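You operate a simulated robot arm through the tools that you are given. There is no shell and no other tool. Be economical: measure what you need, move in short steps, check, and stop when the job is done.

You are at the controls of a simulated two-armed robot. One attempt, no reset.

JOB
Try the blue lamp on and off, holding it steady, then put it on charge.
Fine: one hand holds the lamp while the other presses its key. Stand it in cup 2 with the dock off, then switch the dock on and leave it on. Set down upright: what you pick out.
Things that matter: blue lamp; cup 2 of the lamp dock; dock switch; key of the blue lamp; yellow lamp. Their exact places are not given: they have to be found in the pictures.

The check looks at the end state, three seconds after you hand in, the way a careful person would. Anything else that was tipped, shoved, dropped, spilled or broken makes it a failure.

ROBOT AND FRAMES
Two 7-joint arms with two-finger parallel grippers on one trunk, on a base that drives. Base frame: it is fixed to the floor where the robot stands at the start and does not move with it; the origin is under the middle of the robot, x ahead of it, y to its left, z up; the surface under the hand at the start is at about z = 90. Lengths are in cm, angles in degrees, forces in N, time in s.
The left shoulder is at the start at [11, 16.9, 151.1], the right one opposite. With the tool pointing down near the work surface each hand reaches from about 42 to 74 cm from the robot's upright axis, wherever it stands, measured 20 degrees to its own side. Places, roughly: cup 2 of the lamp dock [80, 0, 90]; dock switch [80, 10, 90]; key of the blue lamp [60, 0, 100]. Payload 1.57 kg a hand.
The TCP of each hand is the grasp point between the finger pads, 3 cm short of the fingertips. In the tool frame z runs along the fingers and y along their closing line. The gripper opens to 8 cm. The fingers are 1.7 cm wide and 1.2 cm thick; the gripper's body (4 by 8.2 cm) begins 8 cm behind the TCP.
Orientation is that of the tool frame in the base frame, as a unit quaternion [w, x, y, z]. With the fingers straight down and closing along the base's y, the tool's x points along the base's -x, its y along +y and its z along -z.

CONTROLS
- The arms move only by the tool play_rows. It takes "left_rows", "right_rows" or both (then of equal length, played together; a hand with none holds still); each is a list of rows, each an object of numbers (a shift or turn left out is 0, a gripper value left out holds the last): "dx", "dy", "dz": the shift along the tool's x, y, z in mm; "ax", "ay", "az": the turn, a rotation vector about the tool's x, y, z in rad; "gripper": the finger opening in mm, from 0 to 80. In form: [{"dx": .., "dy": .., "dz": .., "ax": .., "ay": .., "az": .., "gripper": ..}, ...]. A call has 1 to 12 rows; each row shifts and turns the commanded pose from where the row before left it, along the tool's axes as they then stand. Rows are played at 5 a second. More than 5 cm and 8.6 degrees between two rows, or a gripper value outside its range, and nothing of the call is played. A pose out of reach is approached as far as the arm can. The call stops where the force on the tool passes 50 N (or 10 N more than at its start, if that is more) or the arm is blocked; 0.2 s more then pass. The fingers move at their own pace (about 7.2 cm/s each) and stop on an object; they squeeze with about 33 N. The grip force told is the motor's: it shows also when the fingers shut on nothing. Time passes only in rows, and 0.2 s behind the last, so rows that do not move let the fingers close. The reply holds the time, the measured pose of the TCP, the force on the tool along the base axes, the opening and the grip force, in the units named above and with some noise, with the torque about the TCP (base axes, N m) and any sound that the robot's microphone picked up.
- Cameras (640 x 400 px; columns grow to the right, rows downward): "scene" is now at [16.01, -1.33, 169.75]; the picture's right is [-0.16, -0.99, 0.00], its down [-0.72, 0.11, -0.68] and it looks along [0.67, -0.11, -0.73] (base axes); focal length 253 px, centre (320, 200). "left" rides on the left gripper at [7.2, 0.7, -12.2] in its tool frame; the picture's right is [-0.09, 1.00, 0.00], its down [-0.84, -0.08, -0.54] and it looks along [-0.54, -0.05, 0.84] (tool axes); focal length 238 px, centre (320, 200). "right" rides on the right gripper at [7.2, -0.7, -12.2] in its tool frame; the picture's right is [0.09, 1.00, 0.00], its down [-0.84, 0.08, -0.54] and it looks along [-0.54, 0.05, 0.84] (tool axes); focal length 238 px, centre (320, 200).
- grab_frame(camera): a new picture of that camera. The clock stands still meanwhile.
- move_column(by): slides the trunk up (or, below 0, down) by that many cm; the arms and the scene camera ride with it, the base frame stays. It gives what a move gives, with no picture.
- drive_base(legs): drives the robot by 1 to 6 legs, each [ahead, left, turn to the left] in cm, cm and degrees, along the robot's own axes; the way and the turn of a leg run together, so that a leg with both is an arc; at most 150 cm and 180 degrees a leg. The arms and the cameras ride along, it lands a little off, and it stops where it bumps. It gives what a move gives.
- head_to(pan, tilt): turns the head with the scene camera to pan (to the left, within 86 degrees either way) and tilt (down, from -29 to 69), counted from straight ahead of the robot. It gives what a move gives.
- point_at(camera, pixels): for up to 12 pixels [column, row] of the newest picture of that camera ("zoom" is the newest enlarged one), the place [x, y, z] in the base frame of the surface seen there, good to about 0.2 cm. The clock stands still meanwhile.
- inspect(camera, box): a new picture of the part [left, top, right, bottom] of that camera's present view, enlarged. The clock stands still meanwhile.
- sign_off(): hands the job in; it is judged then, once.

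Work in short steps. Measure before you move; look again where a grasp or a placing could have gone wrong, and mend it. You have 80 turns and 58 pictures in all, those below and enlarged ones among them. Open the grippers and draw the arms clear of the work before you hand the job in, unless the task says otherwise; then end with one line.

The tools are called after "Call:" as a command line: name --argument value ..., lists and objects as JSON in quotes. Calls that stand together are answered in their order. play_rows: Moves the arms, as the interface text tells. Its arguments: {"type":"object","properties":{"left_rows":{"type":"array","items":{"type":"object","properties":{"dx":{"type":"number"},"dy":{"type":"number"},"dz":{"type":"number"},"ax":{"type":"number"},"ay":{"type":"number"},"az":{"type":"number"},"gripper":{"type":"number"}}}},"right_rows":{"type":"array","items":{"type":"object","properties":{"dx":{"type":"number"},"dy":{"type":"number"},"dz":{"type":"number"},"ax":{"type":"number"},"ay":{"type":"number"},"az":{"type":"number"},"gripper":{"type":"number"}}}}},"required":[]} The other tools are called the same way: move_column (by) slides the trunk up or down; drive_base (legs) drives the base; head_to (pan, tilt) turns the head that bears the scene camera; grab_frame (camera) takes a picture; point_at (camera, pixels) gives the place of the surface under pixels of a picture; inspect (camera, box) takes an enlarged picture of a part of a camera's view; sign_off () hands the job in.

At the start:

```text
time: 0.0
left_ee_pos: [67.97, 21.22, 123.65]
left_tcp_rot: [0.0, 0.0, 1.0, 0.0]
left_ft_force: [0.7, -0.2, 0.8]
left_ft_torque: [0.03, 0.01, 0.02]
left_opening: 8.01
left_gripper_force: 0.1
right_ee_pos: [62.91, -33.21, 124.85]
right_tcp_rot: [0.0, 0.0, 1.0, -0.001]
right_ft_force: [-0.4, 0.0, 0.5]
right_ft_torque: [-0.02, -0.01, -0.05]
right_opening: 8.01
right_gripper_force: 0.1
trunk travel left (down, up): [-82.5, 6.5]
robot x, y, heading: [-0.03, -0.33, 0.1]
head pan, tilt: [-8.9, 47.2]
```

scene: 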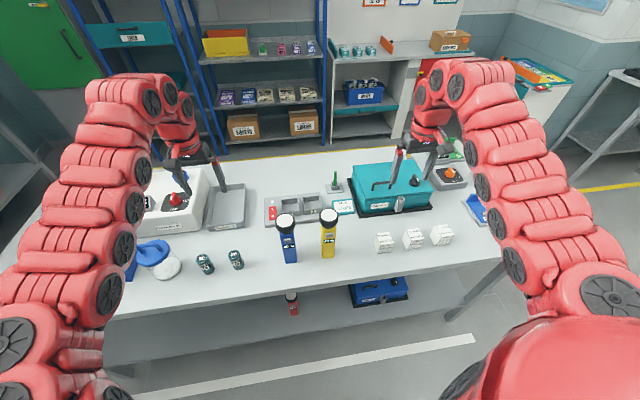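
right: 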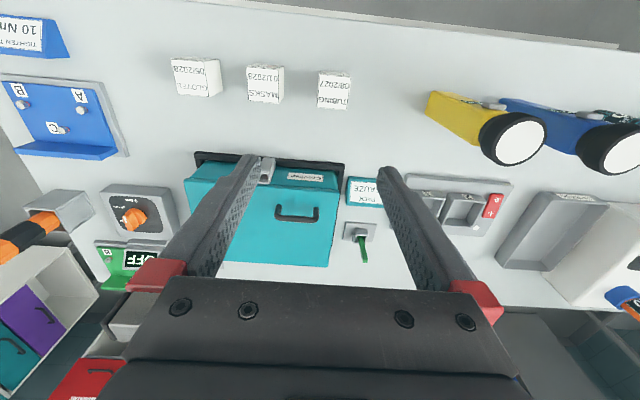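
left: 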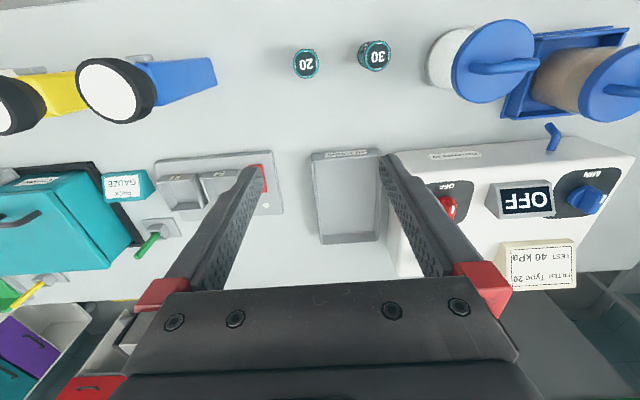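

I look closer at the lamps and the dock in the scene picture (around columns 255-350, rows 180-270).

Call:
inspect --camera "scene" --box '[250, 170, 370, 270]'

Call:
point_at --camera "scene" --pixels '[[285, 219], [289, 240], [290, 261], [329, 216], [328, 255], [273, 212], [290, 206], [310, 203], [300, 225], [335, 188], [343, 207], [237, 260]]'

```text
4.00 times, centred on (310, 220) of scene
```

zoom: 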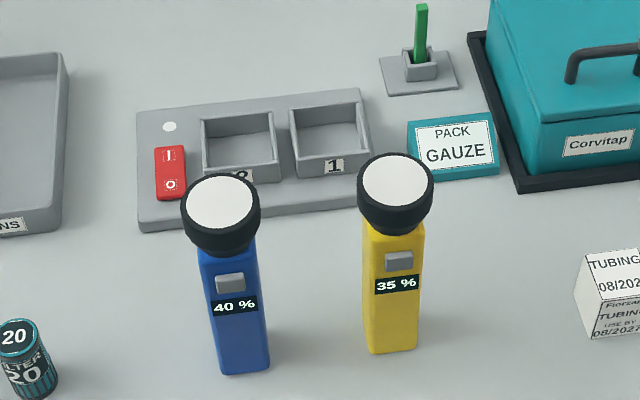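

```text
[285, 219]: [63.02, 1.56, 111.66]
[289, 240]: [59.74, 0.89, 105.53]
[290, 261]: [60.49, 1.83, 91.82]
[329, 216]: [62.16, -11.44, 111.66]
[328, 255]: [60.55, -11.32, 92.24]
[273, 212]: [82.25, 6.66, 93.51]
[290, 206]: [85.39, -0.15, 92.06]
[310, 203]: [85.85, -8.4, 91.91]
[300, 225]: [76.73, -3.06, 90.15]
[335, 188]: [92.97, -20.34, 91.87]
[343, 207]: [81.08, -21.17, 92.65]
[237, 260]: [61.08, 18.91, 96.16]
```

I measure the lamp's faces, key, cup 2 rims, and both ends of the rocker on the zoom.

Call:
point_at --camera "zoom" --pixels '[[230, 283], [205, 265], [258, 262], [220, 370], [266, 366], [168, 127], [168, 152], [171, 190], [190, 205], [252, 205], [235, 240], [222, 205]]'

Call:
point_at --camera "zoom" --pixels '[[205, 122], [270, 114], [208, 178], [278, 176], [240, 165], [240, 140], [203, 150], [276, 145], [225, 365], [264, 330], [243, 178], [150, 210]]'

```text
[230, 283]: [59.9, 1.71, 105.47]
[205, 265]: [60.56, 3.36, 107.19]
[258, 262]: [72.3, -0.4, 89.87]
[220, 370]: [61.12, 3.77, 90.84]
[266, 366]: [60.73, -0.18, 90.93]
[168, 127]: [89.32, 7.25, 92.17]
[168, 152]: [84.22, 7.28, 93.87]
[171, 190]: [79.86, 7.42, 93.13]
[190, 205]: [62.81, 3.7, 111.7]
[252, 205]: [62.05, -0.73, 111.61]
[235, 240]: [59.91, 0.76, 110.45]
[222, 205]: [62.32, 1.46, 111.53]
```

```text
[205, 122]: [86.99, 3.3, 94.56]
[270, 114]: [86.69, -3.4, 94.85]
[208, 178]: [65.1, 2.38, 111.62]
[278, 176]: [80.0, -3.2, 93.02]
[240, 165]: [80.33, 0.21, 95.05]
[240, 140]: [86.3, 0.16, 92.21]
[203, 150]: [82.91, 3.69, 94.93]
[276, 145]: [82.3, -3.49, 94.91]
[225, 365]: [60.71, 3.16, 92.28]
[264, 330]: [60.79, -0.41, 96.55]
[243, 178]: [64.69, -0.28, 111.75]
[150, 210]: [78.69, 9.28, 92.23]
```

The blue lamp's body is about 4 cm square around (62.7, 1.6), with its key facing me at z≈105.5. Cup 2 is centred near (83.5, 0.1), and the rocker is low at O, so the dock is off. I plan to hold the lamp from the left with the fingers closing along x. First I turn the left tool, and check the table edge for a later drive.

Call:
play_rows --left_rows '[{"az": 0.1428}, {"az": 0.1428}, {"az": 0.1428}, {"az": 0.1428}, {"az": 0.1428}, {"az": 0.1428}, {"az": 0.1428}, {"az": 0.1428}, {"az": 0.1428}, {"az": 0.1428}, {"az": 0.1428}, {}]'

Call:
point_at --camera "scene" --pixels '[[310, 285], [310, 305], [200, 310], [420, 275], [310, 340], [205, 262], [237, 251], [310, 388]]'

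```text
time: 2.6
left_ee_pos: [67.87, 21.33, 123.67]
left_tcp_rot: [0.0, 0.708, 0.707, 0.0]
left_ft_force: [-0.2, 0.0, -0.3]
left_ft_torque: [0.01, 0.01, 0.0]
left_opening: 7.98
left_gripper_force: 0.1
right_ee_pos: [62.88, -33.28, 124.95]
right_tcp_rot: [0.0, 0.001, 1.0, 0.0]
right_ft_force: [1.0, -0.2, -0.1]
right_ft_torque: [0.06, 0.01, 0.01]
right_opening: 7.99
right_gripper_force: 0.1
trunk travel left (down, up): [-82.5, 6.5]
robot x, y, heading: [-0.15, 0.05, 0.0]
head pan, tilt: [-8.9, 47.2]
```

```text
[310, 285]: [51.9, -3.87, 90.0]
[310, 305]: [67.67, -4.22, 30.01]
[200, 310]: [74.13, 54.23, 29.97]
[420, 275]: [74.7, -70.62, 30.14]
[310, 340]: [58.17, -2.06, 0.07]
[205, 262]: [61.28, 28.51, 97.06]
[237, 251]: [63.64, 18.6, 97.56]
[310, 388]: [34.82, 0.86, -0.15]
```

Left tool x now points +y as planned. Now I tilt the left hand 45° to point right and down, and pitch the right hand 70° to point forward with its fingers closed.

Call:
play_rows --left_rows '[{"ay": -0.1309}, {"ay": -0.1309}, {"ay": -0.1309}, {"ay": -0.1309}, {"ay": -0.1309}, {"ay": -0.1309}, {}, {}, {}, {}, {}, {}]' --right_rows '[{"ay": -0.1111, "gripper": 0}, {"ay": -0.1111}, {"ay": -0.1111}, {"ay": -0.1111}, {"ay": -0.1111}, {"ay": -0.1111}, {"ay": -0.1111}, {"ay": -0.1111}, {"ay": -0.1111}, {"ay": -0.1111}, {"ay": -0.1111}, {}]'

```text
time: 5.2
left_ee_pos: [67.92, 21.29, 123.61]
left_tcp_rot: [0.27, 0.653, 0.653, -0.271]
left_ft_force: [0.6, 0.5, 0.0]
left_ft_torque: [0.0, -0.01, 0.0]
left_opening: 8.0
left_gripper_force: 0.1
right_ee_pos: [62.73, -33.22, 124.92]
right_tcp_rot: [0.055, 0.0, 0.999, 0.0]
right_ft_force: [-0.3, 0.9, -0.3]
right_ft_torque: [-0.02, 0.01, -0.03]
right_opening: 0.0
right_gripper_force: 21.2
right hand out of reach, approached as far as the arm can: row 2, 3, 4, 5, 6, 7, 8, 9, 10, 11
trunk travel left (down, up): [-82.5, 6.5]
robot x, y, heading: [-0.01, -0.07, -0.2]
head pan, tilt: [-8.9, 47.2]
```

The right hand stopped after about 6° of pitch, so pointing forward is out of reach there. I send an idle row to see where it settles, and look at the scene.

Call:
play_rows --right_rows '[{"dz": 0}]'

Call:
grab_frame --camera "scene"

```text
time: 5.6
left_ee_pos: [67.88, 21.19, 123.67]
left_tcp_rot: [0.271, 0.653, 0.653, -0.27]
left_ft_force: [-0.4, 0.3, 0.1]
left_ft_torque: [0.04, 0.02, -0.01]
left_opening: 8.01
left_gripper_force: 0.2
right_ee_pos: [62.87, -33.22, 124.87]
right_tcp_rot: [0.055, 0.0, 0.998, 0.001]
right_ft_force: [0.3, 0.3, 0.4]
right_ft_torque: [0.01, -0.01, -0.02]
right_opening: 0.0
right_gripper_force: 21.7
trunk travel left (down, up): [-82.5, 6.5]
robot x, y, heading: [0.12, -0.36, 0.0]
head pan, tilt: [-8.9, 47.2]
```

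```text
53 pictures are left
```

scene: 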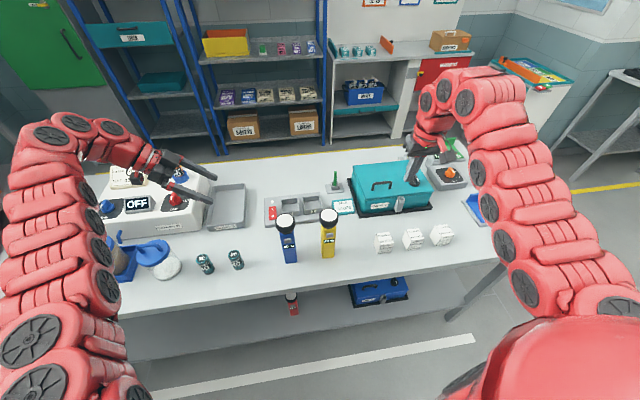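

The right arm reaches from above, so forward pointing is blocked there. I'll hold the lamp raised with the left hand and press the key with the side of the right fingers, mirrored from the right. Now I undo the pitch and yaw the right tool by 90°.

Call:
play_rows --right_rows '[{"ay": 0.11}, {"az": -0.1428}, {"az": -0.1428}, {"az": -0.1428}, {"az": -0.1428}, {"az": -0.1428}, {"az": -0.1428}, {"az": -0.1428}, {"az": -0.1428}, {"az": -0.1428}, {"az": -0.1428}, {"az": -0.1428}]'

Call:
play_rows --right_rows '[{"ay": -0.1309}, {"ay": -0.1309}, {"ay": -0.1309}, {"ay": -0.1309}, {"ay": -0.1309}, {"ay": -0.1309}]'

```text
time: 8.2
left_ee_pos: [67.94, 21.28, 123.74]
left_tcp_rot: [0.271, 0.652, 0.654, -0.271]
left_ft_force: [-0.5, 0.7, -0.2]
left_ft_torque: [0.0, 0.01, 0.02]
left_opening: 8.0
left_gripper_force: 0.0
right_ee_pos: [62.88, -33.37, 124.98]
right_tcp_rot: [-0.001, 0.708, -0.707, 0.0]
right_ft_force: [0.9, 0.3, -0.6]
right_ft_torque: [0.0, 0.02, -0.01]
right_opening: 0.0
right_gripper_force: 21.9
trunk travel left (down, up): [-82.5, 6.5]
robot x, y, heading: [0.01, 0.15, 0.1]
head pan, tilt: [-8.9, 47.2]
```

```text
time: 9.6
left_ee_pos: [67.69, 21.17, 123.87]
left_tcp_rot: [0.27, 0.654, 0.653, -0.269]
left_ft_force: [-0.4, -0.4, -0.3]
left_ft_torque: [0.01, -0.02, 0.03]
left_opening: 8.01
left_gripper_force: 0.0
right_ee_pos: [60.63, -30.18, 123.6]
right_tcp_rot: [-0.272, 0.654, -0.652, -0.271]
right_ft_force: [-1.1, 0.0, -0.3]
right_ft_torque: [-0.03, -0.04, -0.06]
right_opening: 0.0
right_gripper_force: 21.5
right hand out of reach, approached as far as the arm can: row 6
trunk travel left (down, up): [-82.5, 6.5]
robot x, y, heading: [-0.12, -0.01, 0.0]
head pan, tilt: [-8.9, 47.2]
```

The right tool is nearly at the wanted tilt. Now I bring the open left hand to 20 cm short of the lamp along its approach line, then look.

Call:
play_rows --left_rows '[{"dx": 7.4, "dy": -12.5, "dz": 26.9, "gripper": 80}, {"dx": 7.4, "dy": -12.5, "dz": 26.9}, {"dx": 7.4, "dy": -12.5, "dz": 26.9}, {"dx": 7.4, "dy": -12.5, "dz": 26.9}]'

Call:
grab_frame --camera "left"

```text
time: 10.6
left_ee_pos: [62.94, 15.53, 114.05]
left_tcp_rot: [0.272, 0.653, 0.654, -0.27]
left_ft_force: [0.2, -0.2, 0.2]
left_ft_torque: [-0.01, -0.01, 0.01]
left_opening: 7.99
left_gripper_force: 0.1
right_ee_pos: [60.88, -30.22, 123.52]
right_tcp_rot: [0.271, -0.653, 0.654, 0.27]
right_ft_force: [0.2, -0.4, -0.1]
right_ft_torque: [0.03, -0.01, 0.02]
right_opening: 0.0
right_gripper_force: 21.6
trunk travel left (down, up): [-82.5, 6.5]
robot x, y, heading: [-0.13, 0.09, -0.1]
head pan, tilt: [-8.9, 47.2]
```

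```text
52 pictures are left
```

left: 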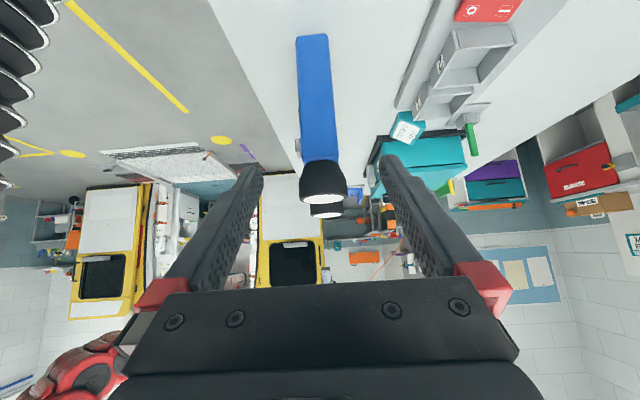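

The lamp body (columns 297–335) lies between the fingers. I measure its left face edges to centre precisely.

Call:
point_at --camera "left" --pixels '[[299, 60], [326, 60], [303, 120], [333, 120], [318, 100], [298, 146], [303, 180], [345, 180], [318, 150]]'

```text
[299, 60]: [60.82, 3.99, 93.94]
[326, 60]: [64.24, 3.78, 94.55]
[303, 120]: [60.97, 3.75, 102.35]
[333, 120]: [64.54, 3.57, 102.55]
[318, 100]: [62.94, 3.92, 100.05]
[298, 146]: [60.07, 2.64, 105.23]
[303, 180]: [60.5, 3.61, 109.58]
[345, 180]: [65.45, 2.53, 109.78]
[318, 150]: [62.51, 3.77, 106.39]
```

Body centre is at about (62.7, 1.7). I advance 19.7 cm along the tool, with the gripper still open.

Call:
play_rows --left_rows '[{"dx": 1.5, "dy": -2.4, "dz": 30}, {"dz": 30}, {"dz": 30}, {"dz": 30}, {"dz": 27}, {"dz": 25}, {"dz": 25}, {}]'

Call:
grab_frame --camera "left"

Call:
inspect --camera "scene" --box '[190, 160, 390, 285]'

```text
time: 12.4
left_ee_pos: [62.57, 1.93, 99.83]
left_tcp_rot: [0.27, 0.653, 0.653, -0.271]
left_ft_force: [0.1, 0.8, -0.3]
left_ft_torque: [0.03, 0.0, 0.02]
left_opening: 8.01
left_gripper_force: 0.0
right_ee_pos: [60.81, -30.21, 123.69]
right_tcp_rot: [0.271, -0.653, 0.653, 0.27]
right_ft_force: [0.4, 0.0, -0.1]
right_ft_torque: [-0.06, 0.02, -0.02]
right_opening: 0.01
right_gripper_force: 21.5
trunk travel left (down, up): [-82.5, 6.5]
robot x, y, heading: [0.64, 0.07, 0.4]
head pan, tilt: [-8.9, 47.2]
```

```text
51 pictures are left
```

left: 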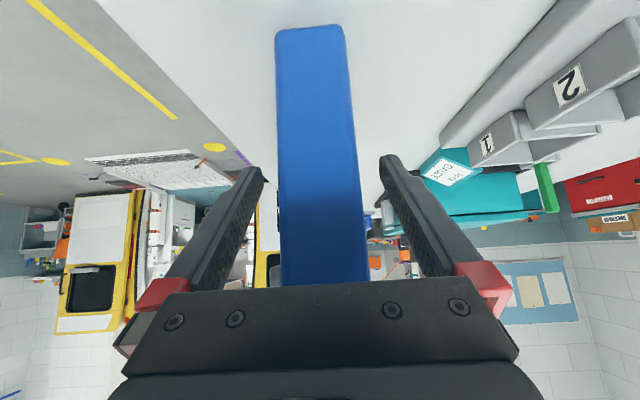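

```text
3.20 times, centred on (290, 222) of scene
```

zoom: 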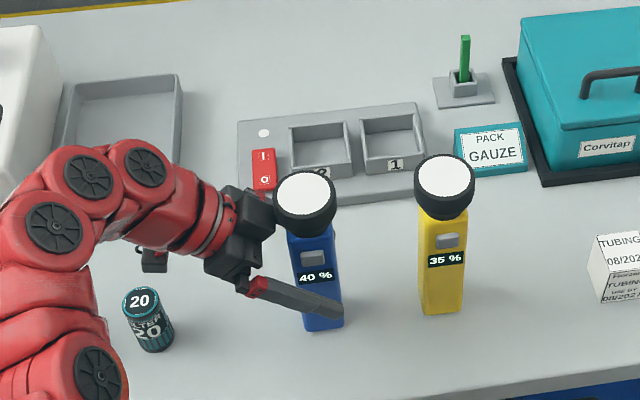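

The fingers straddle the body below the key. I close the left gripper with idle rows.

Call:
play_rows --left_rows '[{"gripper": 50}, {"gripper": 0}, {}, {}, {}, {}]'

```text
time: 13.8
left_ee_pos: [62.7, 1.88, 99.88]
left_tcp_rot: [0.271, 0.653, 0.654, -0.27]
left_ft_force: [1.6, -1.4, -0.1]
left_ft_torque: [0.04, -0.05, -0.03]
left_opening: 4.38
left_gripper_force: 33.1
right_ee_pos: [60.94, -30.16, 123.58]
right_tcp_rot: [0.27, -0.653, 0.653, 0.27]
right_ft_force: [0.0, -1.0, -0.8]
right_ft_torque: [-0.02, 0.02, 0.02]
right_opening: 0.0
right_gripper_force: 21.3
trunk travel left (down, up): [-82.5, 6.5]
robot x, y, heading: [0.42, 0.05, -0.1]
head pan, tilt: [-8.9, 47.2]
```

The grip holds at 4.38 cm with 33 N. I lift the lamp 15 cm straight up.

Call:
play_rows --left_rows '[{"dx": -10, "dz": -10}, {"dx": -17, "dz": -17}, {"dx": -20, "dz": -20}, {"dx": -20, "dz": -20}, {"dx": -20, "dz": -20}, {"dx": -19, "dz": -19}, {}]'

Call:
inspect --camera "scene" --box '[190, 100, 450, 263]'

```text
time: 15.4
left_ee_pos: [62.68, 2.03, 114.8]
left_tcp_rot: [0.27, 0.653, 0.654, -0.271]
left_ft_force: [0.2, 0.0, -3.0]
left_ft_torque: [-0.01, 0.01, 0.02]
left_opening: 4.39
left_gripper_force: 33.0
right_ee_pos: [61.0, -30.2, 123.56]
right_tcp_rot: [0.271, -0.653, 0.654, 0.271]
right_ft_force: [-1.1, 0.6, -0.4]
right_ft_torque: [-0.02, 0.02, 0.0]
right_opening: 0.01
right_gripper_force: 21.4
trunk travel left (down, up): [-82.5, 6.5]
robot x, y, heading: [-0.14, -0.25, 0.1]
head pan, tilt: [-8.9, 47.2]
```

```text
2.45 times, centred on (320, 182) of scene
```

zoom: 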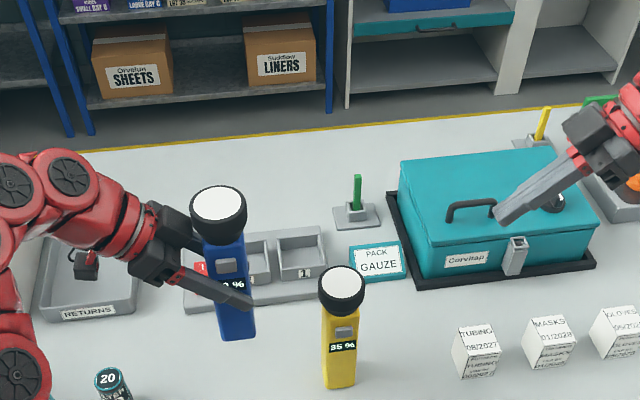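

The lamp is up and upright. I measure the key face and its surroundings in this picture.

Call:
point_at --camera "zoom" --pixels '[[227, 267], [222, 265], [234, 270], [227, 280], [210, 270], [241, 262], [230, 247], [218, 240], [219, 210], [502, 219]]'

```text
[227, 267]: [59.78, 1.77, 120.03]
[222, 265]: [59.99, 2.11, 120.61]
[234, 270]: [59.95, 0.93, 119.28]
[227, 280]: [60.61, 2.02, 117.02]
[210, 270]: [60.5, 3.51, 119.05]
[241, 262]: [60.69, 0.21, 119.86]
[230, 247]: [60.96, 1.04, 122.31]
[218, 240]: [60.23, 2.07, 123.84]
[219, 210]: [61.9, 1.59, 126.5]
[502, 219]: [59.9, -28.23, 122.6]
```

The key centre is at (59.85, 1.6, 119.9), standing out 0.75 cm. I bring the right hand to about 56 in x in front of the lamp, most of the way to (−0.15, 120.95) in y and z, staying clear of the key.

Call:
play_rows --right_rows '[{"dx": -12, "dy": 20, "dz": 15}, {"dx": -20, "dy": 20, "dz": 23}, {"dx": -20, "dy": 10, "dz": 23}, {"dx": -20, "dz": 24}, {"dx": -20, "dz": 24}, {"dx": -20, "dz": 24}, {"dx": -20, "dz": 24}, {"dx": -20, "dz": 24}, {}]'

Call:
inspect --camera "scene" --box '[190, 100, 450, 263]'

```text
time: 17.4
left_ee_pos: [62.73, 2.07, 114.87]
left_tcp_rot: [0.27, 0.653, 0.653, -0.272]
left_ft_force: [0.8, 0.9, -4.0]
left_ft_torque: [0.01, -0.03, 0.03]
left_opening: 4.38
left_gripper_force: 32.8
right_ee_pos: [60.76, -10.94, 122.54]
right_tcp_rot: [-0.27, 0.654, -0.653, -0.271]
right_ft_force: [0.2, -0.1, 0.3]
right_ft_torque: [-0.03, 0.0, 0.0]
right_opening: 0.0
right_gripper_force: 21.0
right hand out of reach, approached as far as the arm can: row 3, 4, 5, 6, 7, 8
trunk travel left (down, up): [-82.5, 6.5]
robot x, y, heading: [-0.13, 0.29, 0.1]
head pan, tilt: [-8.9, 47.2]
```

```text
2.45 times, centred on (320, 182) of scene
```

zoom: 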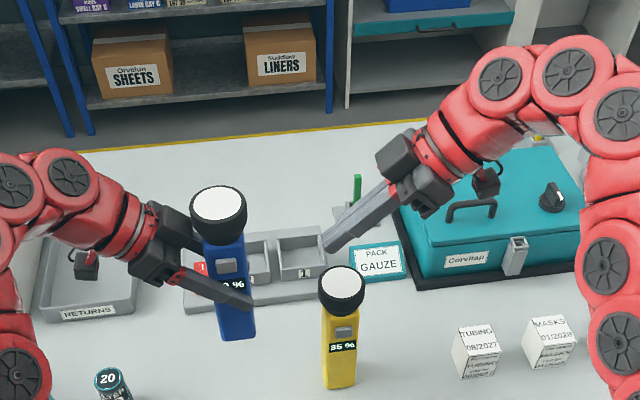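

The right arm can't come nearer than x≈60.7 here, so I move the held lamp 9.5 cm further ahead and bring the right hand to x≈64, still to the right of it.

Call:
play_rows --left_rows '[{"dy": 10}, {"dy": 20}, {"dy": 20}, {"dy": 20}, {"dy": 15}, {"dy": 10}, {}]' --right_rows '[{}, {}, {"dy": -10}, {"dy": -10}, {"dy": -10}, {}, {}]'

Call:
inspect --camera "scene" --box '[190, 100, 450, 263]'

```text
time: 19.0
left_ee_pos: [72.19, 1.88, 114.82]
left_tcp_rot: [0.27, 0.653, 0.653, -0.27]
left_ft_force: [0.3, -0.2, -3.9]
left_ft_torque: [-0.02, 0.0, 0.02]
left_opening: 4.4
left_gripper_force: 33.5
right_ee_pos: [63.67, -10.94, 122.63]
right_tcp_rot: [0.271, -0.653, 0.654, 0.27]
right_ft_force: [0.2, 0.4, -0.2]
right_ft_torque: [-0.01, -0.03, -0.01]
right_opening: 0.01
right_gripper_force: 21.1
trunk travel left (down, up): [-82.5, 6.5]
robot x, y, heading: [0.3, 0.26, -0.1]
head pan, tilt: [-8.9, 47.2]
```

```text
2.45 times, centred on (320, 182) of scene
```

zoom: 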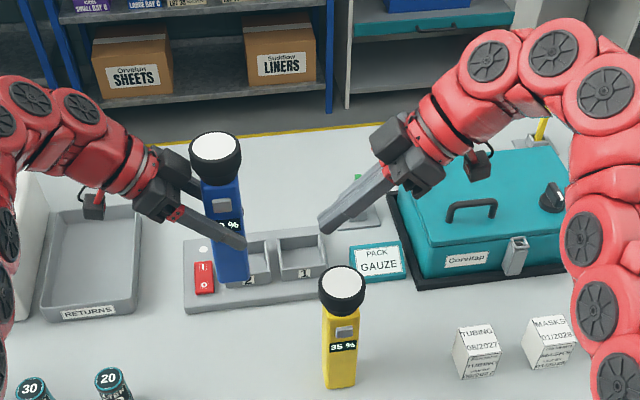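

I re-measure the key, the head and the right fingertip.

Call:
point_at --camera "zoom" --pixels '[[220, 207], [213, 204], [228, 208], [228, 228], [205, 215], [236, 200], [216, 180], [323, 224], [330, 228], [340, 210]]'

```text
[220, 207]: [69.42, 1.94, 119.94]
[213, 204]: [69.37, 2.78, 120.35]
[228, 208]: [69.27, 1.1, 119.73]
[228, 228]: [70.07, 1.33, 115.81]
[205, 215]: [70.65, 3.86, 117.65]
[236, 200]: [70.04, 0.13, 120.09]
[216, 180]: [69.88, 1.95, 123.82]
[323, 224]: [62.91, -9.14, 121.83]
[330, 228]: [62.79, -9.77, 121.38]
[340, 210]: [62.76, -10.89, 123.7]
```

Key centre is (69.35, 1.9, 120.0). I bring the right finger in front of it with a 2 cm gap: TCP to (66, 0.15, 121).

Call:
play_rows --right_rows '[{"dx": -13, "dy": -5, "dz": 18}, {"dx": -14, "dy": -5, "dz": 18}, {"dx": -14, "dy": -5, "dz": 18}, {"dx": -13, "dy": -5, "dz": 18}, {"dx": -13, "dy": -3, "dz": 18}, {}]'

Call:
inspect --camera "scene" --box '[240, 130, 340, 193]'

```text
time: 20.4
left_ee_pos: [72.21, 1.92, 114.88]
left_tcp_rot: [0.27, 0.653, 0.654, -0.27]
left_ft_force: [-0.2, -1.0, -3.2]
left_ft_torque: [0.0, 0.01, 0.03]
left_opening: 4.37
left_gripper_force: 32.8
right_ee_pos: [65.97, -0.04, 121.02]
right_tcp_rot: [0.27, -0.653, 0.653, 0.271]
right_ft_force: [0.3, 0.1, 1.1]
right_ft_torque: [0.02, 0.02, 0.0]
right_opening: 0.0
right_gripper_force: 21.3
trunk travel left (down, up): [-82.5, 6.5]
robot x, y, heading: [-0.31, 0.17, 0.2]
head pan, tilt: [-8.9, 47.2]
```

```text
6.35 times, centred on (290, 162) of scene
```

zoom: 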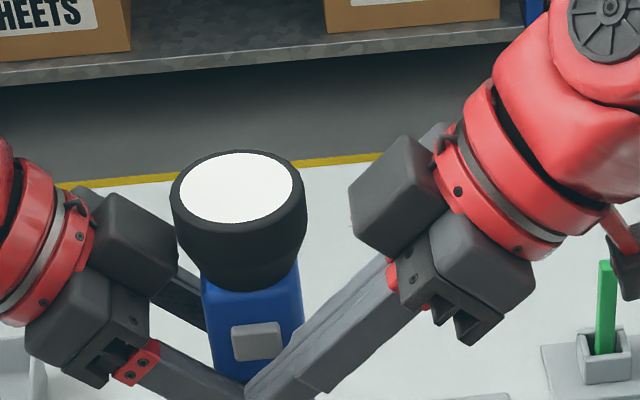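

The finger is in front of and below the key, clear of the head. I close the gap slowly: 17 mm, then 1 mm steps.

Call:
play_rows --right_rows '[{"dy": -8}, {"dy": -5}, {"dy": -4}, {"dy": -1}, {"dy": -1}, {"dy": -1}, {"dy": -1}]'

```text
time: 22.0
left_ee_pos: [72.14, 1.91, 114.87]
left_tcp_rot: [0.27, 0.653, 0.654, -0.271]
left_ft_force: [0.4, 0.6, -2.8]
left_ft_torque: [-0.01, 0.02, 0.0]
left_opening: 4.39
left_gripper_force: 32.8
right_ee_pos: [68.17, 0.09, 120.97]
right_tcp_rot: [0.271, -0.653, 0.654, 0.27]
right_ft_force: [0.4, -0.1, -0.2]
right_ft_torque: [0.0, 0.01, -0.04]
right_opening: 0.01
right_gripper_force: 20.5
trunk travel left (down, up): [-82.5, 6.5]
robot x, y, heading: [-0.11, -0.19, 0.1]
head pan, tilt: [-8.9, 47.2]
```

No contact force yet at x 68.17. I continue in 1 mm steps, three at a time.

Call:
play_rows --right_rows '[{"dy": -1}, {"dy": -1}, {"dy": -1}]'

Call:
inspect --camera "scene" --box '[240, 130, 340, 193]'

```text
time: 22.8
left_ee_pos: [72.27, 1.96, 114.78]
left_tcp_rot: [0.27, 0.653, 0.653, -0.272]
left_ft_force: [2.2, -0.1, -5.5]
left_ft_torque: [-0.01, 0.05, 0.02]
left_opening: 4.39
left_gripper_force: 33.0
right_ee_pos: [68.39, 0.17, 120.96]
right_tcp_rot: [-0.271, 0.653, -0.653, -0.271]
right_ft_force: [-2.5, 0.0, 1.4]
right_ft_torque: [-0.02, 0.01, 0.04]
right_opening: 0.0
right_gripper_force: 21.0
trunk travel left (down, up): [-82.5, 6.5]
robot x, y, heading: [0.04, 0.08, -0.1]
head pan, tilt: [-8.9, 47.2]
```

```text
6.35 times, centred on (290, 162) of scene
```

zoom: 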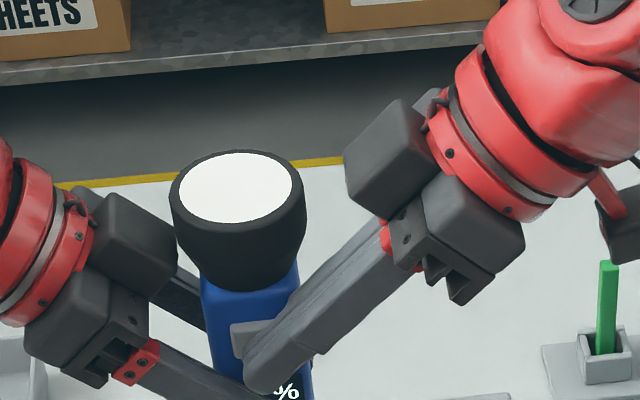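

Contact: the right hand feels −2.5 N in x. I press further, 1 mm a row, and watch for a click.

Call:
play_rows --right_rows '[{"dy": -1}, {"dy": -1}]'

```text
time: 23.4
left_ee_pos: [72.25, 1.86, 114.83]
left_tcp_rot: [0.27, 0.653, 0.654, -0.271]
left_ft_force: [5.0, -0.3, -4.7]
left_ft_torque: [-0.01, 0.2, 0.01]
left_opening: 4.36
left_gripper_force: 32.9
right_ee_pos: [68.64, 0.22, 121.02]
right_tcp_rot: [0.27, -0.653, 0.654, 0.27]
right_ft_force: [-4.8, -0.5, 0.3]
right_ft_torque: [0.02, 0.1, 0.04]
right_opening: 0.0
right_gripper_force: 21.6
trunk travel left (down, up): [-82.5, 6.5]
robot x, y, heading: [0.23, 0.03, -0.0]
head pan, tilt: [-8.9, 47.2]
heard: click
```

A click at about 5 N. I draw back 15 mm and look at the head and display.

Call:
play_rows --right_rows '[{"dy": 5}, {"dy": 10}, {}]'

Call:
inspect --camera "scene" --box '[240, 130, 340, 193]'

```text
time: 24.2
left_ee_pos: [72.3, 1.94, 114.9]
left_tcp_rot: [0.271, 0.653, 0.653, -0.271]
left_ft_force: [-1.6, 1.3, -3.8]
left_ft_torque: [-0.04, -0.01, -0.01]
left_opening: 4.41
left_gripper_force: 32.9
right_ee_pos: [67.03, 0.1, 120.95]
right_tcp_rot: [0.271, -0.653, 0.654, 0.269]
right_ft_force: [0.9, -0.1, 0.6]
right_ft_torque: [-0.01, -0.01, -0.02]
right_opening: 0.0
right_gripper_force: 21.8
trunk travel left (down, up): [-82.5, 6.5]
robot x, y, heading: [0.1, 0.34, 0.1]
head pan, tilt: [-8.9, 47.2]
```

```text
6.35 times, centred on (290, 162) of scene
```

zoom: 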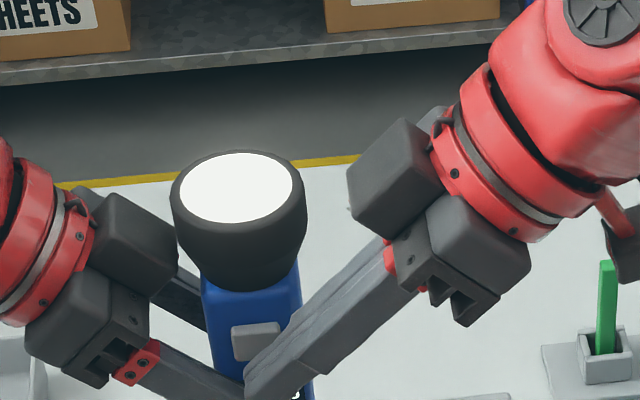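

The lens now glows bright white, so the lamp is on. I press again by 16.5 mm to switch it off.

Call:
play_rows --right_rows '[{"dy": -6}, {"dy": -5}, {"dy": -1}, {"dy": -1}, {"dy": -1}, {"dy": -1}, {"dy": -1}, {"dy": -0.5}]'

```text
time: 26.0
left_ee_pos: [72.21, 1.98, 114.89]
left_tcp_rot: [0.271, 0.652, 0.655, -0.27]
left_ft_force: [17.5, 0.7, -11.5]
left_ft_torque: [-0.01, 0.93, 0.2]
left_opening: 4.39
left_gripper_force: 32.8
right_ee_pos: [68.75, 0.1, 120.89]
right_tcp_rot: [-0.27, 0.654, -0.653, -0.271]
right_ft_force: [-17.7, -2.4, 7.9]
right_ft_torque: [0.05, -0.14, 0.08]
right_opening: 0.0
right_gripper_force: 20.8
trunk travel left (down, up): [-82.5, 6.5]
robot x, y, heading: [0.01, -0.2, -0.1]
head pan, tilt: [-8.9, 47.2]
heard: click
```

A click again, with 17 N at the bottom of the key. I draw back and look.

Call:
play_rows --right_rows '[{"dy": 5}, {"dy": 12}, {"dy": 5}, {}]'

Call:
inspect --camera "scene" --box '[240, 130, 340, 193]'

```text
time: 27.0
left_ee_pos: [72.36, 1.9, 114.92]
left_tcp_rot: [0.27, 0.653, 0.654, -0.271]
left_ft_force: [0.0, -0.5, -3.8]
left_ft_torque: [0.01, 0.02, 0.01]
left_opening: 4.4
left_gripper_force: 32.8
right_ee_pos: [66.58, 0.14, 120.88]
right_tcp_rot: [0.271, -0.653, 0.654, 0.27]
right_ft_force: [-0.2, 0.5, 0.5]
right_ft_torque: [-0.03, -0.03, 0.02]
right_opening: 0.0
right_gripper_force: 21.1
trunk travel left (down, up): [-82.5, 6.5]
robot x, y, heading: [-0.03, 0.13, -0.1]
head pan, tilt: [-8.9, 47.2]
```

```text
6.35 times, centred on (290, 162) of scene
```

zoom: 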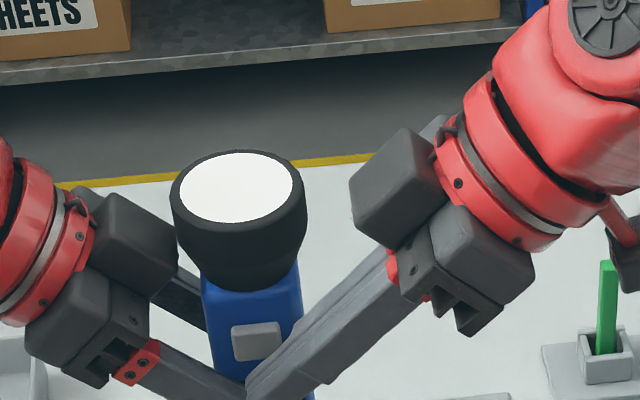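

The glow has gone, so the lamp is off again after two clicks. I withdraw the right hand back to the right, the way it came.

Call:
play_rows --right_rows '[{"dx": 14, "dy": 0, "dz": -18}, {"dx": 14, "dy": 5, "dz": -18}, {"dx": 14, "dy": 5, "dz": -18}, {"dx": 14, "dy": 5, "dz": -18}, {"dx": 14, "dy": 5, "dz": -18}, {"dx": 18, "dz": -22}, {"dx": 18, "dz": -22}, {"dx": 18, "dz": -22}, {"dx": 18, "dz": -22}, {"dx": 18, "dz": -22}, {}]'

Call:
grab_frame --camera "scene"

```text
time: 29.4
left_ee_pos: [72.38, 1.89, 114.8]
left_tcp_rot: [0.272, 0.652, 0.654, -0.27]
left_ft_force: [-0.5, 0.5, -3.3]
left_ft_torque: [0.03, -0.02, 0.01]
left_opening: 4.35
left_gripper_force: 33.8
right_ee_pos: [64.5, -25.24, 123.74]
right_tcp_rot: [0.272, -0.652, 0.654, 0.27]
right_ft_force: [0.5, -0.9, -0.5]
right_ft_torque: [-0.04, 0.01, -0.02]
right_opening: 0.0
right_gripper_force: 21.4
trunk travel left (down, up): [-82.5, 6.5]
robot x, y, heading: [-0.3, -0.25, -0.2]
head pan, tilt: [-8.9, 47.2]
```

```text
42 pictures are left
```

scene: 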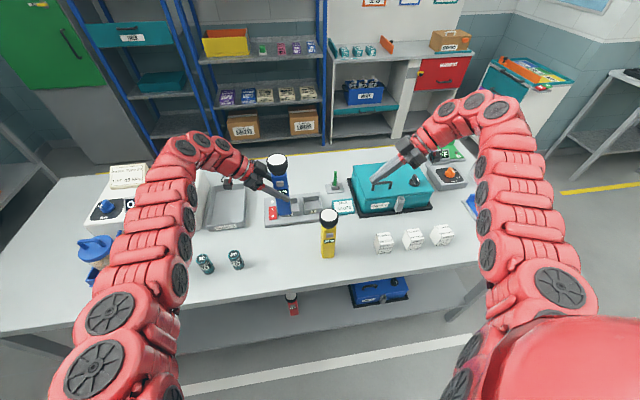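

All is clear: the lamp is held above the table and the right hand is away to the right. I drive ahead 9 cm, so that cup 2 comes in reach.

Call:
drive_base --legs '[[9, 0, 0]]'

Call:
inspect --camera "scene" --box '[190, 130, 390, 255]'

```text
time: 30.5
left_ee_pos: [80.96, 1.93, 114.9]
left_tcp_rot: [0.27, 0.653, 0.654, -0.27]
left_ft_force: [0.4, 0.5, -3.3]
left_ft_torque: [-0.01, -0.01, -0.04]
left_opening: 4.38
left_gripper_force: 32.7
right_ee_pos: [73.19, -25.28, 123.96]
right_tcp_rot: [-0.271, 0.654, -0.652, -0.271]
right_ft_force: [-0.6, 0.4, -0.5]
right_ft_torque: [0.0, -0.01, 0.01]
right_opening: 0.0
right_gripper_force: 20.7
trunk travel left (down, up): [-82.5, 6.5]
robot x, y, heading: [8.98, 0.11, 0.2]
head pan, tilt: [-8.9, 47.2]
```

```text
3.20 times, centred on (290, 192) of scene
```

zoom: 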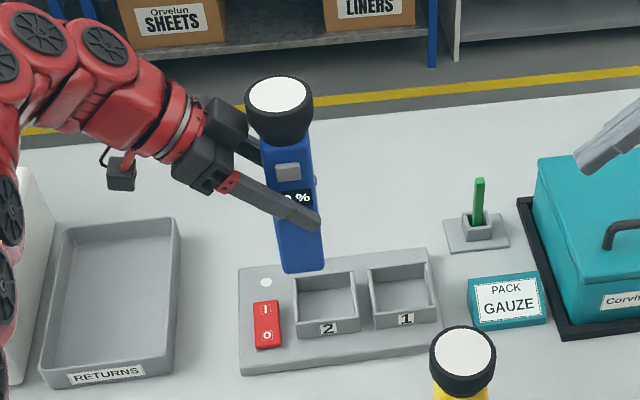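

The cup is now in full view. I measure its rim, inner walls and floor, plus the lamp's bottom edge.

Call:
point_at --camera "zoom" --pixels '[[294, 280], [299, 300], [354, 272], [355, 295], [328, 319], [300, 319], [357, 314], [325, 295], [325, 276], [345, 272], [285, 266], [322, 262]]'

Call:
inspect --camera "scene" --box '[260, 200, 330, 245]'

```text
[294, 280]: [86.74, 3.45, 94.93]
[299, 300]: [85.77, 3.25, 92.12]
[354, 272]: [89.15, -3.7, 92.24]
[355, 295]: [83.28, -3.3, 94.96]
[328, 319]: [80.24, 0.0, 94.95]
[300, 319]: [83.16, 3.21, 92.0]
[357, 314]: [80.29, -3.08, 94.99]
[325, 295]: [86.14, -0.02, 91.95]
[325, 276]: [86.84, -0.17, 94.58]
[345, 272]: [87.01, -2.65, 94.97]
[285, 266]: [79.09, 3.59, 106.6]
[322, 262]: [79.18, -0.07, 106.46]
```

```text
8.89 times, centred on (295, 222) of scene
```

zoom: 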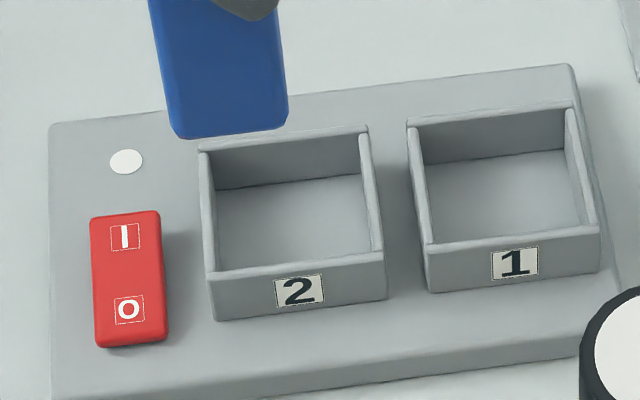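

Cup 2 is centred at (83.5, 0.05), its floor at z 92 and rim at 95. The inner width is about 5.8 cm against a lamp of about 4.2. I move the lamp over it: +2.5 in x, −1.7 in y.

Call:
play_rows --left_rows '[{"dx": -6, "dy": 12.5, "dz": 6}, {"dx": -6, "dy": 12.5, "dz": 6}, {}]'

Call:
inspect --camera "scene" --box '[230, 130, 370, 220]'

Call:
grab_frame --camera "left"

```text
time: 31.3
left_ee_pos: [81.64, 1.48, 114.73]
left_tcp_rot: [0.269, 0.653, 0.654, -0.27]
left_ft_force: [-0.8, 0.0, -3.7]
left_ft_torque: [0.02, -0.02, 0.0]
left_opening: 4.36
left_gripper_force: 33.1
left hand out of reach, approached as far as the arm can: row 1, 2
right_ee_pos: [73.5, -25.29, 123.61]
right_tcp_rot: [0.27, -0.653, 0.653, 0.271]
right_ft_force: [0.9, -0.1, 0.2]
right_ft_torque: [-0.02, 0.01, -0.01]
right_opening: 0.0
right_gripper_force: 21.5
trunk travel left (down, up): [-82.5, 6.5]
robot x, y, heading: [8.65, -0.27, -0.1]
head pan, tilt: [-8.9, 47.2]
```

```text
4.44 times, centred on (300, 175) of scene
```

zoom: 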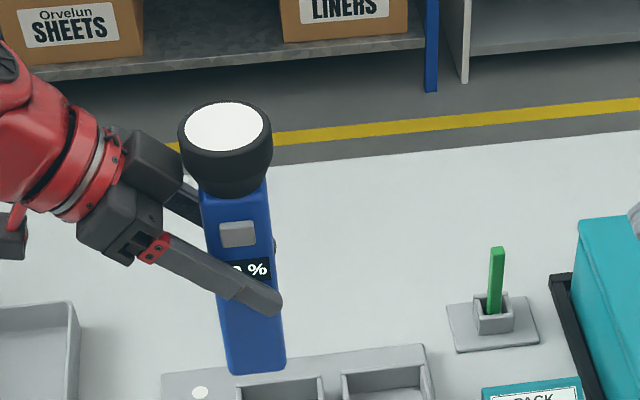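

```text
38 pictures are left
```

left: 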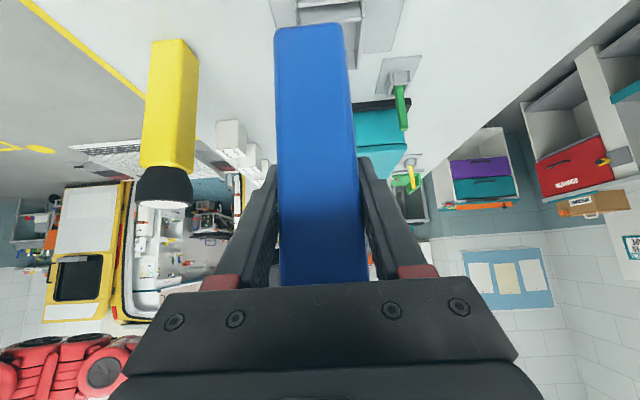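

The arm's reach ends at x≈81.6 from here, and the tool kept its angle. I drive another 8 cm ahead. Table edge at x 50 leaves room.

Call:
drive_base --legs '[[8, 0, 0]]'

```text
time: 32.4
left_ee_pos: [89.28, 1.39, 114.96]
left_tcp_rot: [0.27, 0.654, 0.653, -0.27]
left_ft_force: [-0.7, 0.5, -3.0]
left_ft_torque: [-0.01, -0.02, 0.01]
left_opening: 4.38
left_gripper_force: 33.1
right_ee_pos: [81.1, -25.25, 123.88]
right_tcp_rot: [-0.272, 0.654, -0.653, -0.27]
right_ft_force: [0.2, 0.6, 0.3]
right_ft_torque: [-0.01, -0.02, -0.03]
right_opening: 0.01
right_gripper_force: 21.5
trunk travel left (down, up): [-82.5, 6.5]
robot x, y, heading: [16.85, -0.23, 0.1]
head pan, tilt: [-8.9, 47.2]
```

Drove without a bump. Now I move the lamp over the cup centre (TCP to 83.5, 0.25) and look.

Call:
play_rows --left_rows '[{"dx": -2.7, "dy": -18, "dz": 2.7}, {"dx": -2.7, "dy": -20, "dz": 2.7}, {"dx": -2.7, "dy": -20, "dz": 2.7}, {}]'

Call:
head_to --pan 0 --tilt 55

Call:
grab_frame --camera "scene"

```text
time: 33.4
left_ee_pos: [83.61, 0.39, 114.85]
left_tcp_rot: [0.269, 0.653, 0.654, -0.27]
left_ft_force: [-0.8, 0.0, -4.0]
left_ft_torque: [0.0, 0.0, 0.03]
left_opening: 4.38
left_gripper_force: 33.1
right_ee_pos: [81.07, -25.2, 123.84]
right_tcp_rot: [0.271, -0.653, 0.653, 0.271]
right_ft_force: [0.1, -0.1, 0.9]
right_ft_torque: [-0.04, -0.01, -0.04]
right_opening: 0.0
right_gripper_force: 21.1
trunk travel left (down, up): [-82.5, 6.5]
robot x, y, heading: [17.0, 0.03, 0.2]
head pan, tilt: [-8.9, 47.2]
```

```text
time: 34.1
left_ee_pos: [83.74, 0.32, 114.88]
left_tcp_rot: [0.269, 0.653, 0.654, -0.269]
left_ft_force: [0.2, -0.1, -4.5]
left_ft_torque: [-0.02, -0.02, -0.02]
left_opening: 4.37
left_gripper_force: 33.2
right_ee_pos: [81.24, -25.32, 123.72]
right_tcp_rot: [-0.271, 0.653, -0.653, -0.271]
right_ft_force: [-0.4, -0.4, 0.0]
right_ft_torque: [-0.01, -0.01, -0.02]
right_opening: 0.02
right_gripper_force: 21.1
trunk travel left (down, up): [-82.5, 6.5]
robot x, y, heading: [17.25, -0.02, 0.1]
head pan, tilt: [0.0, 55.0]
```

```text
37 pictures are left
```

scene: 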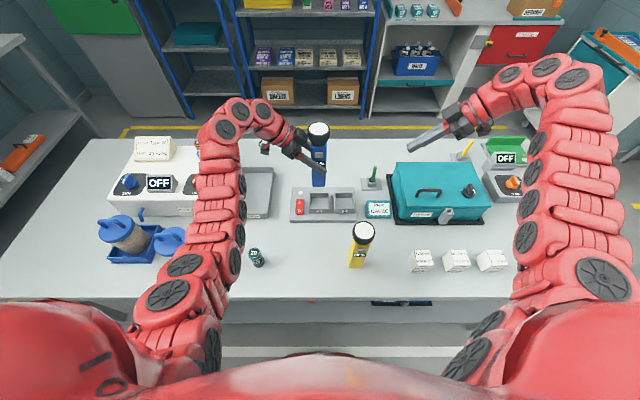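

The lamp stands above cup 2. I zoom in to check the lamp's lower edges against the cup.

Call:
inspect --camera "scene" --box '[280, 160, 370, 225]'

Call:
point_at --camera "scene" --pixels '[[313, 184], [325, 184], [319, 184], [318, 208], [310, 200], [332, 200], [321, 204]]'

```text
6.15 times, centred on (325, 192) of scene
```

zoom: 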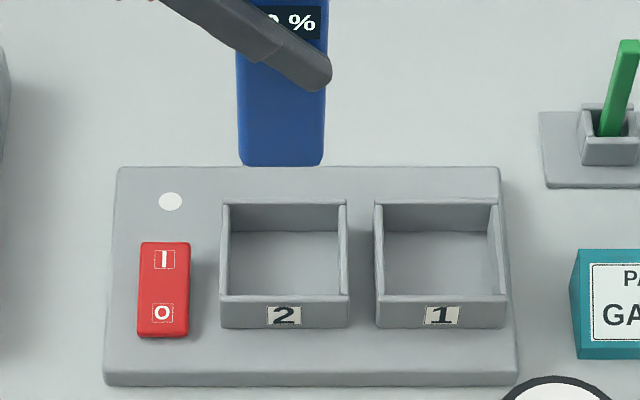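

```text
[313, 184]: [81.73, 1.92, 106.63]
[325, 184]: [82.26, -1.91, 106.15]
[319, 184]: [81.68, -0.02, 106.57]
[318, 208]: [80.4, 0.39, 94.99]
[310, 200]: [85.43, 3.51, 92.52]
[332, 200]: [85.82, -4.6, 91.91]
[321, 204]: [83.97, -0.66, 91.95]
```

The lamp spans y −1.95…1.95 and x about 81.65…86. I check the cup's rim once more on this zoom.

Call:
point_at --camera "zoom" --pixels '[[226, 250], [343, 250], [284, 298], [284, 203], [222, 299], [348, 297], [284, 290], [284, 233], [234, 270], [336, 270], [163, 258], [163, 313]]'

```text
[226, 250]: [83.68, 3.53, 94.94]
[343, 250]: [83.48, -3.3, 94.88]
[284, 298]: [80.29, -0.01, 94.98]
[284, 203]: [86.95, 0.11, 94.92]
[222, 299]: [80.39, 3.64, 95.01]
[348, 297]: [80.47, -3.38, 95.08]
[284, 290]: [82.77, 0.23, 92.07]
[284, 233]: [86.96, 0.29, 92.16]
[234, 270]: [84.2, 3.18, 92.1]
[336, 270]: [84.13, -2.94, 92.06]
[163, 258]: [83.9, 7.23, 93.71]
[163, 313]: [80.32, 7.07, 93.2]
```

Cup centre is (83.6, 0.1) and the lamp is at (83.8, 0), well inside the play. I lower 12 cm, to about 1 cm above the floor.

Call:
play_rows --left_rows '[{"dx": 14, "dy": -1.5, "dz": 14}, {"dx": 14, "dz": 14}, {"dx": 14, "dz": 14}, {"dx": 14, "dz": 14}, {"dx": 11, "dz": 11}, {"dx": 9, "dz": 9}, {"dx": 9, "dz": 9}, {}]'

Call:
inspect --camera "scene" --box '[280, 140, 370, 205]'

```text
time: 35.9
left_ee_pos: [83.57, 0.4, 102.75]
left_tcp_rot: [0.269, 0.654, 0.654, -0.27]
left_ft_force: [-0.9, -0.7, -3.1]
left_ft_torque: [0.0, -0.01, -0.01]
left_opening: 4.39
left_gripper_force: 32.7
right_ee_pos: [81.2, -25.3, 123.77]
right_tcp_rot: [-0.271, 0.653, -0.653, -0.27]
right_ft_force: [-0.5, -0.1, -0.2]
right_ft_torque: [0.02, -0.03, 0.01]
right_opening: 0.02
right_gripper_force: 20.7
trunk travel left (down, up): [-82.5, 6.5]
robot x, y, heading: [16.89, -0.2, 0.0]
head pan, tilt: [0.0, 55.0]
```

```text
6.15 times, centred on (325, 172) of scene
```

zoom: 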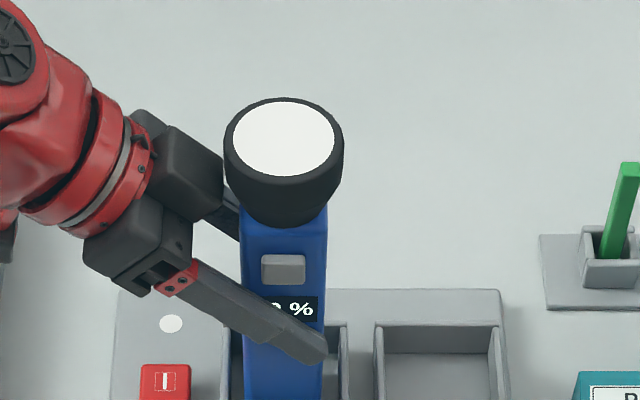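

The lamp is in the cup without touching. I lower in 2 mm steps until the floor takes some weight.

Call:
play_rows --left_rows '[{"dx": 1.4, "dz": 1.4}, {"dx": 1.4, "dz": 1.4}, {"dx": 1.0, "dz": 1.0}, {}]'

```text
time: 36.9
left_ee_pos: [83.4, 0.53, 102.25]
left_tcp_rot: [0.27, 0.653, 0.654, -0.269]
left_ft_force: [0.2, 0.5, -4.2]
left_ft_torque: [0.04, 0.04, 0.02]
left_opening: 4.37
left_gripper_force: 32.7
right_ee_pos: [81.44, -25.21, 123.75]
right_tcp_rot: [0.271, -0.653, 0.654, 0.271]
right_ft_force: [-0.2, -0.6, 0.8]
right_ft_torque: [-0.01, 0.01, -0.01]
right_opening: 0.0
right_gripper_force: 20.9
trunk travel left (down, up): [-82.5, 6.5]
robot x, y, heading: [16.64, -0.18, 0.1]
head pan, tilt: [0.0, 55.0]
```

Still hanging at −4 N; I go on in 1.4 mm steps.

Call:
play_rows --left_rows '[{"dx": 1, "dz": 1}, {"dx": 1, "dz": 1}, {"dx": 0.7, "dz": 0.7}, {}]'

```text
time: 37.9
left_ee_pos: [83.54, 0.39, 101.98]
left_tcp_rot: [0.271, 0.654, 0.653, -0.27]
left_ft_force: [2.5, -0.6, 6.2]
left_ft_torque: [-0.22, 0.01, 0.06]
left_opening: 4.37
left_gripper_force: 33.3
right_ee_pos: [81.28, -25.31, 123.78]
right_tcp_rot: [0.271, -0.653, 0.654, 0.27]
right_ft_force: [-0.3, -0.4, 0.0]
right_ft_torque: [0.02, 0.0, 0.01]
right_opening: 0.0
right_gripper_force: 21.2
trunk travel left (down, up): [-82.5, 6.5]
robot x, y, heading: [16.79, 0.14, 0.2]
head pan, tilt: [0.0, 55.0]
```

The floor now pushes back (+6 N at z 102). I open the left gripper and draw back along the tool.

Call:
play_rows --left_rows '[{"gripper": 55}, {"gripper": 70}, {"gripper": 80}, {}, {"dz": -15}, {"dz": -30}, {"dz": -35}, {"dz": -40}, {"dz": -40}, {}]'

Call:
inspect --camera "scene" --box '[230, 110, 390, 220]'

```text
time: 40.1
left_ee_pos: [83.66, 11.72, 113.21]
left_tcp_rot: [0.269, 0.654, 0.654, -0.27]
left_ft_force: [0.1, -0.4, 0.3]
left_ft_torque: [0.01, 0.01, -0.01]
left_opening: 8.0
left_gripper_force: 0.1
right_ee_pos: [81.36, -25.47, 123.79]
right_tcp_rot: [0.271, -0.653, 0.654, 0.27]
right_ft_force: [0.3, -0.3, -0.2]
right_ft_torque: [0.04, 0.01, 0.01]
right_opening: 0.01
right_gripper_force: 21.3
trunk travel left (down, up): [-82.5, 6.5]
robot x, y, heading: [17.17, 0.03, -0.0]
head pan, tilt: [0.0, 55.0]
```

```text
3.64 times, centred on (310, 165) of scene
```

zoom: 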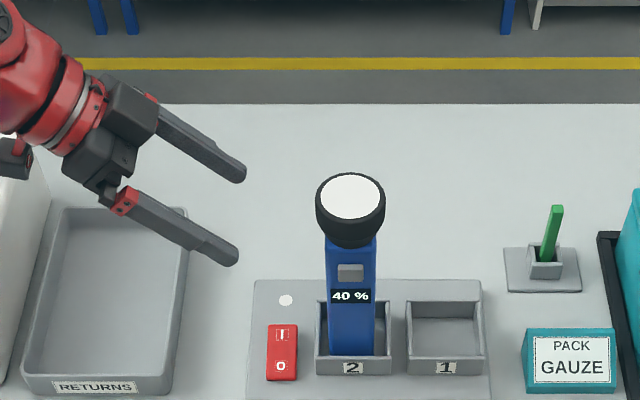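

The lamp stands upright in cup 2 and the dock is off (rocker at O). Now I close the left fingers, turn the hand to 20° from vertical, and come over the I end of the rocker near (84.1, 7.2).

Call:
play_rows --left_rows '[{"gripper": 0, "dx": 10}, {"ay": 0.109}, {"ay": 0.109}, {"ay": 0.109}, {"ay": 0.109}, {}]'

```text
time: 41.5
left_ee_pos: [83.52, 12.47, 112.46]
left_tcp_rot: [0.121, 0.697, 0.697, -0.121]
left_ft_force: [1.0, 1.0, -0.7]
left_ft_torque: [-0.02, 0.02, 0.04]
left_opening: 0.0
left_gripper_force: 21.3
right_ee_pos: [81.38, -25.23, 123.91]
right_tcp_rot: [0.272, -0.653, 0.653, 0.27]
right_ft_force: [-0.4, -0.6, -0.5]
right_ft_torque: [0.03, -0.02, -0.01]
right_opening: 0.02
right_gripper_force: 21.4
trunk travel left (down, up): [-82.5, 6.5]
robot x, y, heading: [16.97, -0.09, -0.1]
head pan, tilt: [0.0, 55.0]
```

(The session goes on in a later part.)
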